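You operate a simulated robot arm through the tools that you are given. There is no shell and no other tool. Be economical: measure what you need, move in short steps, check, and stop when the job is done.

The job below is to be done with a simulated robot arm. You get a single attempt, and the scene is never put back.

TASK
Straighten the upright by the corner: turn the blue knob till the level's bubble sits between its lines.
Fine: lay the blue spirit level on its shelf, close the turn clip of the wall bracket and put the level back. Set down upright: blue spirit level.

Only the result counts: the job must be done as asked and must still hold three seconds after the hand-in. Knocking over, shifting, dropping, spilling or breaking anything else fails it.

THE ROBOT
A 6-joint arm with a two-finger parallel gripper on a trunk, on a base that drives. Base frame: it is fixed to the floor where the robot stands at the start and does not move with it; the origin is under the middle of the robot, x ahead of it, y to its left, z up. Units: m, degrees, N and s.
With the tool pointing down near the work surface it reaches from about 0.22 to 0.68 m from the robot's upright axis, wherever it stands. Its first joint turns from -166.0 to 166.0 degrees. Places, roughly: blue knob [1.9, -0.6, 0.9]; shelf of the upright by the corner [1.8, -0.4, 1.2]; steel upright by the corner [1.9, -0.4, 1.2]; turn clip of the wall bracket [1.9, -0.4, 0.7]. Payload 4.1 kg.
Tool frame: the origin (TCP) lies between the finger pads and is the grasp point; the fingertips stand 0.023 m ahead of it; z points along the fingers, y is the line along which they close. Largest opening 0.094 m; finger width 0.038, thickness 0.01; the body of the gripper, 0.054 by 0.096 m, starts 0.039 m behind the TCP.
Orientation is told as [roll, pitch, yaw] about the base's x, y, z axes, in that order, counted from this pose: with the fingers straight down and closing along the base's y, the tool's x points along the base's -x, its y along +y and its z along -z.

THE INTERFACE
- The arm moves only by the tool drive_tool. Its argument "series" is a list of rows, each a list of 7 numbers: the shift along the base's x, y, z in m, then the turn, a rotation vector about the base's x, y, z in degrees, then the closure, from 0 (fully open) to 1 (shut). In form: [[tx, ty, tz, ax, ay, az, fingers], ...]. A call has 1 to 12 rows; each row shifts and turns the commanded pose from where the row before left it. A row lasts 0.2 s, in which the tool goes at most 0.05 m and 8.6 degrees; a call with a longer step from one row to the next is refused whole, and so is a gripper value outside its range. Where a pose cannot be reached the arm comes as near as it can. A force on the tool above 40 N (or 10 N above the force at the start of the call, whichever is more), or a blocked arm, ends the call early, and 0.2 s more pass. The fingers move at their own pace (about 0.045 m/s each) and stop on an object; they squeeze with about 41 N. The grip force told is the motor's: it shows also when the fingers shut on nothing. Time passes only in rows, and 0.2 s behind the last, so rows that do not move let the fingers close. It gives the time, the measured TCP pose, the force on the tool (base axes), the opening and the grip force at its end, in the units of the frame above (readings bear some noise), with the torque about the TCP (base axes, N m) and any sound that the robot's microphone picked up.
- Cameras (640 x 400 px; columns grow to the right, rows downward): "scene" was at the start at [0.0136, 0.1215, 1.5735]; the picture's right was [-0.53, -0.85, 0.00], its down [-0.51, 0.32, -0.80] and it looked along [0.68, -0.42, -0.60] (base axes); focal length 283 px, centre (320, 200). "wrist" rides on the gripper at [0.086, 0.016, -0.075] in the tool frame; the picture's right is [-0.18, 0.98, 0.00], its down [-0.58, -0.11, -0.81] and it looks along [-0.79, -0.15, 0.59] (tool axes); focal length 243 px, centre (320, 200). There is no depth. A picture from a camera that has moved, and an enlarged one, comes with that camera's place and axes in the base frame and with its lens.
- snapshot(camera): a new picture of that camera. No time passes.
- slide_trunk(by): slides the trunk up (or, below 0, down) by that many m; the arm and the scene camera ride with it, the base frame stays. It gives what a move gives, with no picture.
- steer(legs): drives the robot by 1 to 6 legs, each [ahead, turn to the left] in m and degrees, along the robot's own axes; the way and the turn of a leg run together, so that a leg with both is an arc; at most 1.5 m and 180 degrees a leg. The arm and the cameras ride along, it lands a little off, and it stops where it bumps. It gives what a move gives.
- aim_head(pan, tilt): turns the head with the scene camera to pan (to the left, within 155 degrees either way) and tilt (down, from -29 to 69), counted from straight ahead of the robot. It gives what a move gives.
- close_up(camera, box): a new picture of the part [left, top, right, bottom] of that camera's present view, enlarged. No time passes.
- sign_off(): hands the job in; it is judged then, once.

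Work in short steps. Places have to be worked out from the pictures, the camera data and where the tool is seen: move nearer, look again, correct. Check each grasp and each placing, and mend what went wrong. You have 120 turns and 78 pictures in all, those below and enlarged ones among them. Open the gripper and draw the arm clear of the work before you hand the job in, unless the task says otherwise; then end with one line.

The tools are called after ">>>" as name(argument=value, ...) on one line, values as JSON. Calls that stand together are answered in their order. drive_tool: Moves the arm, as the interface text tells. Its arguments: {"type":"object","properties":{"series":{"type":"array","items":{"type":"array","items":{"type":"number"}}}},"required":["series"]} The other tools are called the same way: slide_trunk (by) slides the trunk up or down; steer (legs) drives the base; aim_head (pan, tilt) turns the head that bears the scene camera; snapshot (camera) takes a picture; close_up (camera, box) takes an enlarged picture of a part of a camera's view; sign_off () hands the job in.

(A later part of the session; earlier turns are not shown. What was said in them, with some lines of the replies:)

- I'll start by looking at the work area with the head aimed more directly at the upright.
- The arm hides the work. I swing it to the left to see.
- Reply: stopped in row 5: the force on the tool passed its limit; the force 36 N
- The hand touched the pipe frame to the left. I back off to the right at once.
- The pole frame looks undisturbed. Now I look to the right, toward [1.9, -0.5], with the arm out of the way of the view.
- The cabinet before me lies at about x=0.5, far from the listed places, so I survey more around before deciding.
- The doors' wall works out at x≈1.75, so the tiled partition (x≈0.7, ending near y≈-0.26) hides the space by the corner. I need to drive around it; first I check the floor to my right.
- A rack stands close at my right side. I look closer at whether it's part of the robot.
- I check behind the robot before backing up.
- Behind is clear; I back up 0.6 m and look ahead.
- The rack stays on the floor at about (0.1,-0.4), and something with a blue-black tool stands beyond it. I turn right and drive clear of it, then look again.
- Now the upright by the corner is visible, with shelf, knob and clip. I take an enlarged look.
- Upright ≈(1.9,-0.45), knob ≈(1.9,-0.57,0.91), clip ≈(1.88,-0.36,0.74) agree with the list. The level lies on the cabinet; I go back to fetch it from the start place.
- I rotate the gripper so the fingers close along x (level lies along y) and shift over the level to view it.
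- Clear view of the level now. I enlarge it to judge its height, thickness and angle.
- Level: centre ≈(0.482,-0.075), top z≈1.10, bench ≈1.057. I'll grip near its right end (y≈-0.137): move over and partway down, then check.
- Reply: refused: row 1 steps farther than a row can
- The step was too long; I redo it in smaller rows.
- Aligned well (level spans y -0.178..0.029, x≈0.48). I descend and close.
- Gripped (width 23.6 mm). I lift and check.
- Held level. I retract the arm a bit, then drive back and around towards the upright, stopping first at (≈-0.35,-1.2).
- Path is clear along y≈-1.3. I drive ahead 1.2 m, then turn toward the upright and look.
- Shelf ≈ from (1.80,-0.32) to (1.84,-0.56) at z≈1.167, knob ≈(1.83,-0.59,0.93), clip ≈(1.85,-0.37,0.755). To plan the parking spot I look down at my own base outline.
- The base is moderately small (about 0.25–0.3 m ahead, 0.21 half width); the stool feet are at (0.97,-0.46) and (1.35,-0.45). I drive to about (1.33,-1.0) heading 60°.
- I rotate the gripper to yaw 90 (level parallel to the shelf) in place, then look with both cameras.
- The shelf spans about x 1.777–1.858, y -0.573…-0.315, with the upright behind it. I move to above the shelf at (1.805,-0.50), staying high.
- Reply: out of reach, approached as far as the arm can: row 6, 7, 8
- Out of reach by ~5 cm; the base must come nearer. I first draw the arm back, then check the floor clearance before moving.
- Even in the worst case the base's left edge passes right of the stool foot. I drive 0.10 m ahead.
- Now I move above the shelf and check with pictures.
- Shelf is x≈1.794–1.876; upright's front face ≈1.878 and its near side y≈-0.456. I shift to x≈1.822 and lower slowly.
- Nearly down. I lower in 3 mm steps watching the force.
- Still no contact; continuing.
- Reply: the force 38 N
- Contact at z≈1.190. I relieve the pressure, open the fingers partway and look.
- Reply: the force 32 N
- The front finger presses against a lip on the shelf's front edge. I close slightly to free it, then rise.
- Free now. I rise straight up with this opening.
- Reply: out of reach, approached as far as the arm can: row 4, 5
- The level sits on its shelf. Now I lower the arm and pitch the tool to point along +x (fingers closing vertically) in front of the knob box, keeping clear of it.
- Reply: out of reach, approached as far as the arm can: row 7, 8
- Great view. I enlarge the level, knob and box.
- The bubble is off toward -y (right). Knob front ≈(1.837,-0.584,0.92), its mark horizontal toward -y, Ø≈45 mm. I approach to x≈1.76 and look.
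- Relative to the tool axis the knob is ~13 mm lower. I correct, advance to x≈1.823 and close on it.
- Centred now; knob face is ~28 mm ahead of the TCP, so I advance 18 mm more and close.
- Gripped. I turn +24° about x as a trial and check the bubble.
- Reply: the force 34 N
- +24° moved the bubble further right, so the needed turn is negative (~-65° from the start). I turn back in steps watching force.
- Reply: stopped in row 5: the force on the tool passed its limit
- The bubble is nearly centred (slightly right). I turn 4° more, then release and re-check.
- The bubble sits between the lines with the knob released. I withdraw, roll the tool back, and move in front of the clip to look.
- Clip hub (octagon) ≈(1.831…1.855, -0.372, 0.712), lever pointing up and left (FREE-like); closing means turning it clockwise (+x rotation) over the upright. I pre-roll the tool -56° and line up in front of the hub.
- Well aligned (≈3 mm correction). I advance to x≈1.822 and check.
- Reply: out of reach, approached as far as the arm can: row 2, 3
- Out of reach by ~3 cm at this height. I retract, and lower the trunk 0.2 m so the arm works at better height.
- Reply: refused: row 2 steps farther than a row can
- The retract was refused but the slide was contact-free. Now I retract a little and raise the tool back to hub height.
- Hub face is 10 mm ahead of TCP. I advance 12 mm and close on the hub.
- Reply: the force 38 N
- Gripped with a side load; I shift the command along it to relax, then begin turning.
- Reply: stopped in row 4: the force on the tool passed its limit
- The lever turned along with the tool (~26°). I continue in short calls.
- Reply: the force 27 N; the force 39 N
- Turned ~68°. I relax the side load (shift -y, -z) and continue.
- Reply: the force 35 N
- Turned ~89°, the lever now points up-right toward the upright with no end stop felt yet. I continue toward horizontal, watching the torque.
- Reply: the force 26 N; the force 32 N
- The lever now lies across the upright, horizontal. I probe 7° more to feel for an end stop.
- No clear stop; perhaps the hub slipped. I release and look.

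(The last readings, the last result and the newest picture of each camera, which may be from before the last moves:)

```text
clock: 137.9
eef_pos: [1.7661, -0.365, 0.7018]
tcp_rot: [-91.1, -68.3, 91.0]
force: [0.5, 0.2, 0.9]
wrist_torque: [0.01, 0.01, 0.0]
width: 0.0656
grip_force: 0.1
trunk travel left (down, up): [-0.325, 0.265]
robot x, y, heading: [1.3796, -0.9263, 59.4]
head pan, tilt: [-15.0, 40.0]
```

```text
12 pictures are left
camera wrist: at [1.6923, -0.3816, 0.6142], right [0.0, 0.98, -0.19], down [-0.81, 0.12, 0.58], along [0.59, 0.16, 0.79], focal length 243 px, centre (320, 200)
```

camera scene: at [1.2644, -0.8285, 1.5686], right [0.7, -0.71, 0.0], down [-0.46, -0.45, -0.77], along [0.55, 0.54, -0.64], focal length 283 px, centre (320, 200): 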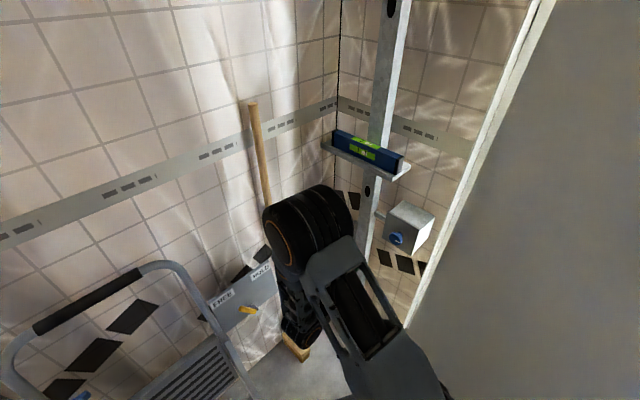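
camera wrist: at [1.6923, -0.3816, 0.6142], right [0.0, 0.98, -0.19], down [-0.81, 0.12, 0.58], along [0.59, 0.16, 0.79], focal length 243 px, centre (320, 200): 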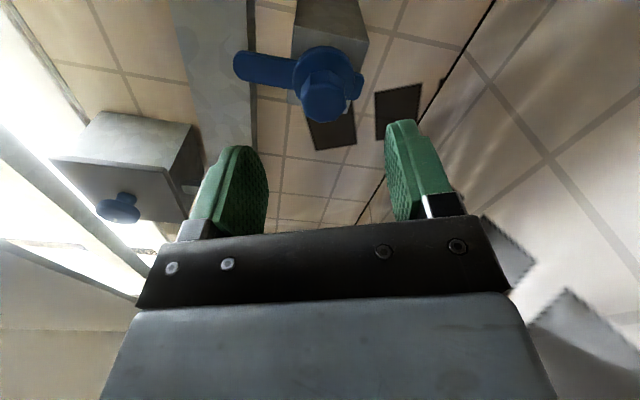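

The lever lies horizontally across the upright: closed. Now I raise the tool away and check the bubble from the scene camera.

>>> drive_tool(series=[[-0.045, -0.01, 0, -8, 0, 0, 0.3], [-0.045, -0.015, 0, -8, 0, 0, 0.3], [-0.03, -0.035, 0, -8, 0, 0, 0.3], [-0.01, -0.04, 0, -8, 0, 0, 0.3], [0, -0.045, 0, -8, 0, 0, 0.3], [0, -0.04, 0, -8, 0, 0, 0.3], [0, 0, 0, -8, 0, 0, 0.3], [0, 0, 0, -8, 0, 0, 0.3], [0, 0, 0, -4, 0, 0, 0.3], [0, 0, 0, 0, 0, 0, 0.3]])

>>> slide_trunk(by=0.2)

>>> close_up(camera="scene", box=[320, 120, 440, 260])

```text
clock: 140.1
eef_pos: [1.6344, -0.5502, 0.7026]
tcp_rot: [-90.2, -0.3, 90.3]
force: [0.2, -0.6, 0.2]
wrist_torque: [0.0, 0.02, 0.03]
width: 0.0656
grip_force: 0.1
trunk travel left (down, up): [-0.325, 0.265]
robot x, y, heading: [1.3761, -0.92, 59.6]
head pan, tilt: [-15.0, 40.0]
```

```text
clock: 142.3
eef_pos: [1.6362, -0.5503, 0.9011]
tcp_rot: [-90.2, -0.2, 90.3]
force: [-0.6, -0.9, -0.2]
wrist_torque: [-0.03, 0.01, 0.01]
width: 0.0659
grip_force: 0.1
trunk travel left (down, up): [-0.525, 0.065]
robot x, y, heading: [1.3805, -0.9213, 59.3]
head pan, tilt: [-15.0, 40.0]
```

```text
2.86 times, centred on (380, 190) of scene
camera zoom: at [1.2642, -0.8284, 1.5685], right [0.7, -0.71, 0.0], down [-0.46, -0.45, -0.77], along [0.55, 0.54, -0.64], focal length 810 px, centre (149, 229)
```

zoom: 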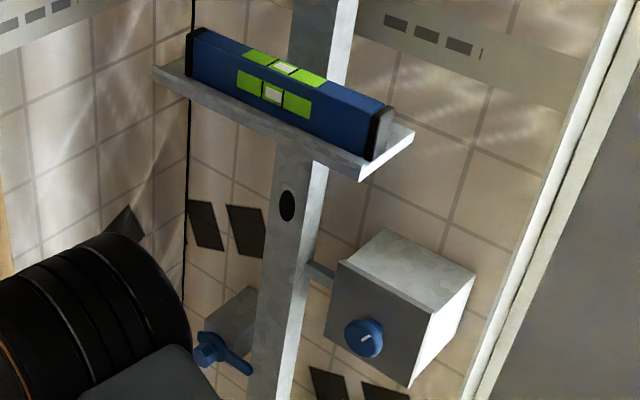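

The bubble is still centred and the lever closed. I raise the arm and turn the tool downward again for fetching the level.

>>> drive_tool(series=[[0, -0.009, 0.031, 0, 8.2, 0, 0.45], [0, -0.009, 0.031, 0, 8.2, 0, 0.45], [0, -0.009, 0.031, 0, 8.2, 0, 0.45], [0, -0.009, 0.031, 0, 8.2, 0, 0.45], [0, -0.009, 0.031, 0, 8.2, 0, 0.45], [0, -0.009, 0.031, 0, 8.2, 0, 0.45], [0, -0.009, 0.031, 0, 8.2, 0, 0.45], [0, -0.009, 0.031, 0, 8.2, 0, 0.45], [0, -0.009, 0.031, 0, 8.2, 0, 0.45], [0, -0.009, 0.031, 0, 8.2, 0, 0.45], [0, -0.009, 0.031, 0, 8.0, 0, 0.45], [0, 0, 0, 0, 0, 0, 0.45]])

```text
clock: 144.9
eef_pos: [1.6353, -0.6485, 1.2413]
tcp_rot: [-0.1, -0.3, 89.7]
force: [-0.9, 0.0, 0.2]
wrist_torque: [0.01, 0.0, 0.01]
width: 0.0518
grip_force: 0.1
trunk travel left (down, up): [-0.525, 0.065]
robot x, y, heading: [1.3787, -0.9182, 59.1]
head pan, tilt: [-15.0, 40.0]
```

Now over the level's right end, staying above it.

>>> drive_tool(series=[[0.0374, 0.0267, 0.004, 0, 0, 0, 0.45], [0.0374, 0.0267, 0, 0, 0, 0, 0.45], [0.0374, 0.0267, 0, 0, 0, 0, 0.45], [0.0374, 0.0267, 0, 0, 0, 0, 0.45], [0.0374, 0.0267, 0, 0, 0, 0, 0.45], [0, 0, 0, 0, 0, 0, 0.45]])

>>> close_up(camera="wrist", box=[160, 0, 480, 250])

```text
clock: 146.3
eef_pos: [1.8196, -0.5167, 1.2459]
tcp_rot: [-0.1, -0.3, 89.8]
force: [1.2, -0.2, 0.1]
wrist_torque: [-0.01, -0.02, 0.0]
width: 0.0519
grip_force: 0.0
trunk travel left (down, up): [-0.525, 0.065]
robot x, y, heading: [1.3776, -0.9219, 59.6]
head pan, tilt: [-15.0, 40.0]
```

```text
1.60 times, centred on (320, 125) of wrist
camera zoom: at [1.8034, -0.6036, 1.3197], right [-0.98, 0.19, 0.0], down [0.11, 0.58, 0.81], along [0.15, 0.79, -0.59], focal length 388 px, centre (320, 320)
```

zoom: 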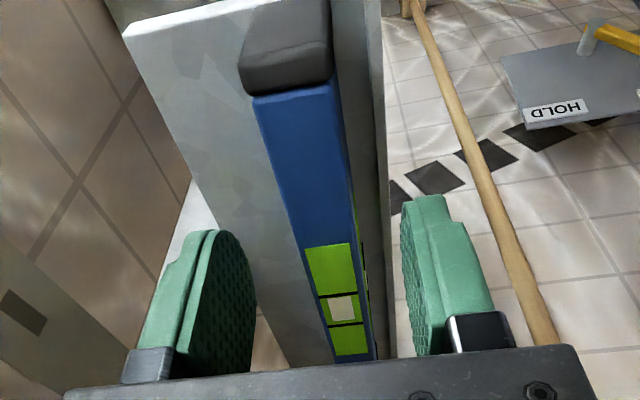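

Centred over the level, bubble between the lines. I descend to z≈1.200 (tips above the shelf lip) and close.

>>> drive_tool(series=[[0, 0, -0.02, 0, 0, 0, 0.45], [0, 0, -0.015, 0, 0, 0, 0.45], [0, 0, -0.011, 0, 0, 0, 0.45], [0, 0, 0, 0, 0, 0, 0.7], [0, 0, 0, 0, 0, 0, 1], [0, 0, 0, 0, 0, 0, 1], [0, 0, 0, 0, 0, 0, 1]])

```text
clock: 147.9
eef_pos: [1.8218, -0.5166, 1.2003]
tcp_rot: [-0.2, -0.3, 89.8]
force: [-0.7, -0.3, -0.4]
wrist_torque: [0.13, 0.03, 0.08]
width: 0.0236
grip_force: 40.9
trunk travel left (down, up): [-0.525, 0.065]
robot x, y, heading: [1.3727, -0.9183, 59.1]
head pan, tilt: [-15.0, 40.0]
```

Gripped. Lift 5 cm, then draw back.

>>> drive_tool(series=[[0, 0, 0.01, 0, 0, 0, 1], [0, 0, 0.02, 0, 0, 0, 1], [0, 0, 0.02, 0, 0, 0, 1], [0, 0, 0.01, 0, 0, 0, 1], [-0.03, -0.01, 0, 0, 0, 0, 1], [-0.04, -0.02, 0, 0, 0, 0, 1], [-0.04, -0.03, 0, 0, 0, 0, 1], [-0.04, -0.03, 0, 0, 0, 0, 1], [-0.04, -0.03, 0, 0, 0, 0, 1], [0, 0, 0, 0, 0, 0, 1]])

>>> snapshot(camera="scene")

```text
clock: 150.1
eef_pos: [1.6327, -0.6385, 1.2599]
tcp_rot: [-0.2, -0.3, 89.9]
force: [-0.4, 0.2, -1.4]
wrist_torque: [-0.1, -0.03, -0.02]
width: 0.0237
grip_force: 41.0
trunk travel left (down, up): [-0.525, 0.065]
robot x, y, heading: [1.3811, -0.9249, 59.4]
head pan, tilt: [-15.0, 40.0]
```

```text
9 pictures are left
camera scene: at [1.2643, -0.8285, 1.5685], right [0.7, -0.71, 0.0], down [-0.46, -0.45, -0.77], along [0.55, 0.54, -0.64], focal length 283 px, centre (320, 200)
```

scene: 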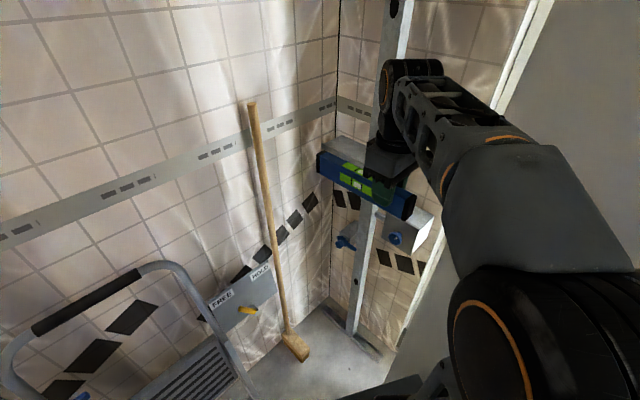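

Level recovered; knob, clip and upright look fine. I retrace my route: back off, turn, and reverse out along y≈-1.4.

>>> steer(legs=[[-0.25, 0], [0, -31], [-0.6, 0], [0, -28.4], [-1.2, 0]])

```text
clock: 163.6
eef_pos: [-0.116, -1.5155, 1.2603]
tcp_rot: [-0.2, -0.3, 31.4]
force: [-0.2, 0.2, -1.7]
wrist_torque: [-0.07, 0.01, 0.01]
width: 0.0235
grip_force: 41.2
trunk travel left (down, up): [-0.525, 0.065]
robot x, y, heading: [-0.4901, -1.4443, 1.0]
head pan, tilt: [-15.0, 40.0]
```

>>> steer(legs=[[0, -84], [-1.44, 0], [0, 83]])

```text
clock: 177.7
eef_pos: [-0.3124, -0.1154, 1.2603]
tcp_rot: [-0.1, -0.2, 30.3]
force: [0.4, 0.2, -1.1]
wrist_torque: [-0.06, 0.1, 0.0]
width: 0.0235
grip_force: 40.5
trunk travel left (down, up): [-0.525, 0.065]
robot x, y, heading: [-0.6837, -0.0394, 0.0]
head pan, tilt: [-15.0, 40.0]
```

>>> steer(legs=[[0.6, 0]])

>>> drive_tool(series=[[0, 0, 0, 0, 0, 8.2, 1], [0, 0, 0, 0, 0, 8.2, 1], [0, 0, 0, 0, 0, 8.2, 1], [0, 0, 0, 0, 0, 8.2, 1], [0, 0, 0, 0, 0, 8.2, 1], [0, 0, 0, 0, 0, 8.2, 1], [0, 0, 0, 0, 0, 8.2, 1], [0, 0, 0, 0, 0, 2.3, 1], [0, 0, 0, 0, 0, 0, 1]])

```text
clock: 181.2
eef_pos: [0.3038, -0.1163, 1.26]
tcp_rot: [-0.3, -0.3, 30.1]
force: [-0.3, -0.9, -2.7]
wrist_torque: [-0.06, 0.1, -0.01]
width: 0.0239
grip_force: 41.1
trunk travel left (down, up): [-0.525, 0.065]
robot x, y, heading: [-0.0675, -0.0375, -0.1]
head pan, tilt: [-15.0, 40.0]
```

```text
clock: 183.2
eef_pos: [0.3038, -0.1166, 1.2602]
tcp_rot: [-0.2, -0.3, 90.0]
force: [-0.6, 0.1, -1.4]
wrist_torque: [-0.08, 0.01, -0.03]
width: 0.0237
grip_force: 40.9
trunk travel left (down, up): [-0.525, 0.065]
robot x, y, heading: [-0.0714, -0.0382, -0.1]
head pan, tilt: [-15.0, 40.0]
```

Now I move over the level's home place and lower partway, then check.

>>> drive_tool(series=[[0.045, -0.005, 0, 0, 0, 0, 1], [0.045, -0.005, 0, 0, 0, 0, 1], [0.045, -0.006, 0, 0, 0, 0, 1], [0.042, -0.005, 0, 0, 0, 0, 1], [0, 0, -0.04, 0, 0, 0, 1], [0, 0, -0.04, 0, 0, 0, 1], [0, 0, -0.04, 0, 0, 0, 1], [0, 0, -0.02, 0, 0, 0, 1], [0, 0, 0, 0, 0, 0, 1]])

>>> aim_head(pan=-10, tilt=45)

>>> close_up(camera="scene", box=[220, 100, 420, 225])

```text
clock: 185.2
eef_pos: [0.481, -0.1376, 1.1201]
tcp_rot: [-0.3, -0.3, 89.9]
force: [-0.1, -0.2, -1.8]
wrist_torque: [-0.13, 0.02, 0.0]
width: 0.0239
grip_force: 40.1
trunk travel left (down, up): [-0.525, 0.065]
robot x, y, heading: [-0.0733, -0.0431, -0.4]
head pan, tilt: [-15.0, 40.0]
```

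```text
clock: 185.8
eef_pos: [0.4817, -0.1375, 1.1197]
tcp_rot: [-0.2, -0.3, 89.9]
force: [-0.3, 0.0, -1.2]
wrist_torque: [-0.11, 0.01, -0.04]
width: 0.0236
grip_force: 41.2
trunk travel left (down, up): [-0.525, 0.065]
robot x, y, heading: [-0.067, -0.042, -0.1]
head pan, tilt: [-10.0, 45.0]
```

```text
3.20 times, centred on (320, 162) of scene
camera zoom: at [-0.0497, 0.1132, 1.5613], right [-0.18, -0.98, 0.0], down [-0.7, 0.13, -0.71], along [0.7, -0.13, -0.71], focal length 907 px, centre (320, 320)
```

zoom: 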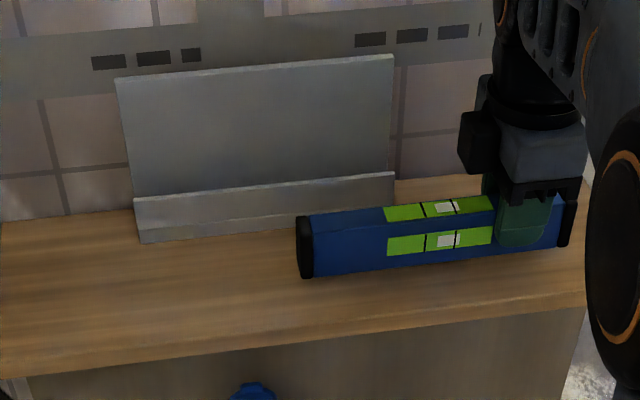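

Position relative to the white angle matches the original. I lower in small steps to contact.

>>> drive_tool(series=[[0, 0, -0.01, 0, 0, 0, 1], [0, 0, -0.005, 0, 0, 0, 1], [0, 0, -0.002, 0, 0, 0, 1], [0, 0, 0, 0, 0, 0, 1]])

>>> drive_tool(series=[[0, 0, -0.002, 0, 0, 0, 1], [0, 0, 0, 0, 0, 0, 1]])

```text
clock: 186.8
eef_pos: [0.4812, -0.1384, 1.1024]
tcp_rot: [-0.2, -0.3, 89.8]
force: [0.2, -0.1, -0.6]
wrist_torque: [-0.1, -0.02, -0.03]
width: 0.0236
grip_force: 40.9
trunk travel left (down, up): [-0.525, 0.065]
robot x, y, heading: [-0.0727, -0.0413, -0.3]
head pan, tilt: [-10.0, 45.0]
```

```text
clock: 187.4
eef_pos: [0.4812, -0.1383, 1.101]
tcp_rot: [-0.2, -0.3, 90.0]
force: [0.3, -0.2, -2.0]
wrist_torque: [-0.08, 0.01, 0.01]
width: 0.0238
grip_force: 41.0
trunk travel left (down, up): [-0.525, 0.065]
robot x, y, heading: [-0.0742, -0.0415, -0.1]
head pan, tilt: [-10.0, 45.0]
```

>>> drive_tool(series=[[0, 0, -0.0015, 0, 0, 0, 1], [0, 0, -0.0015, 0, 0, 0, 1], [0, 0, 0, 0, 0, 0, 1]])

```text
clock: 188.2
eef_pos: [0.4812, -0.1369, 1.0998]
tcp_rot: [-0.3, -0.3, 89.9]
force: [-0.6, -0.6, 8.8]
wrist_torque: [1.47, 0.17, 0.15]
width: 0.0234
grip_force: 41.1
trunk travel left (down, up): [-0.525, 0.065]
robot x, y, heading: [-0.0688, -0.0364, -0.3]
head pan, tilt: [-10.0, 45.0]
```

Contact (8.8 N, far end touching first). I lower 1.5 mm more, open slowly and rise.

>>> drive_tool(series=[[0, 0, -0.0015, 0, 0, 0, 1], [0, 0, 0, 0, 0, 0, 0.7], [0, 0, 0, 0, 0, 0, 0.5], [0, 0, 0, 0, 0, 0, 0.4], [0, 0, 0, 0, 0, 0, 0.4]])

>>> drive_tool(series=[[0, 0, 0.01, 0, 0, 0, 0.4], [0, 0, 0.03, 0, 0, 0, 0.4], [0, 0, 0.04, 0, 0, 0, 0.2], [0, 0, 0.04, 0, 0, 0, 0], [0, 0, 0.04, 0, 0, 0, 0], [-0.045, 0, 0, 0, 0, 0, 0], [-0.045, 0.0, 0, 0, 0, 0, 0], [-0.045, 0, 0, 0, 0, 0, 0], [-0.045, 0, 0, 0, 0, 0, 0]])

>>> snapshot(camera="scene")

```text
clock: 189.4
eef_pos: [0.4817, -0.1379, 1.097]
tcp_rot: [-0.2, -0.4, 89.8]
force: [0.4, 0.4, 1.2]
wrist_torque: [-0.01, 0.03, 0.0]
width: 0.0564
grip_force: 0.1
trunk travel left (down, up): [-0.525, 0.065]
robot x, y, heading: [-0.0707, -0.0381, -0.1]
head pan, tilt: [-10.0, 45.0]
```

```text
clock: 191.4
eef_pos: [0.3022, -0.1367, 1.2575]
tcp_rot: [-0.1, -0.2, 89.9]
force: [-0.2, -0.4, -0.7]
wrist_torque: [-0.02, 0.01, 0.01]
width: 0.0938
grip_force: 0.1
trunk travel left (down, up): [-0.525, 0.065]
robot x, y, heading: [-0.0713, -0.0414, 0.0]
head pan, tilt: [-10.0, 45.0]
```

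```text
7 pictures are left
camera scene: at [-0.0507, 0.1134, 1.5613], right [-0.18, -0.98, 0.0], down [-0.7, 0.12, -0.71], along [0.7, -0.13, -0.71], focal length 283 px, centre (320, 200)
```

scene: 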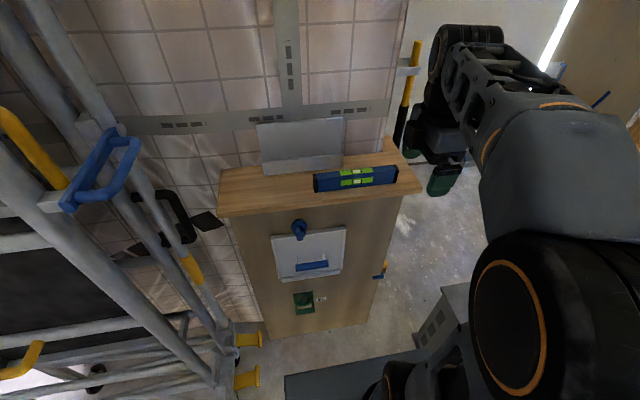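

The level is back upright in its place. The bubble was centred before I removed the level, the clip lever lies across the upright, the gripper is open and the arm is clear, so I hand in.

>>> sign_off()

```text
The job is handed in.
```

I handed the job in: the upright is straightened, the clip is turned across it, and the level is back upright in its place; I felt no end stop on the clip, so its closure is judged by eye only.
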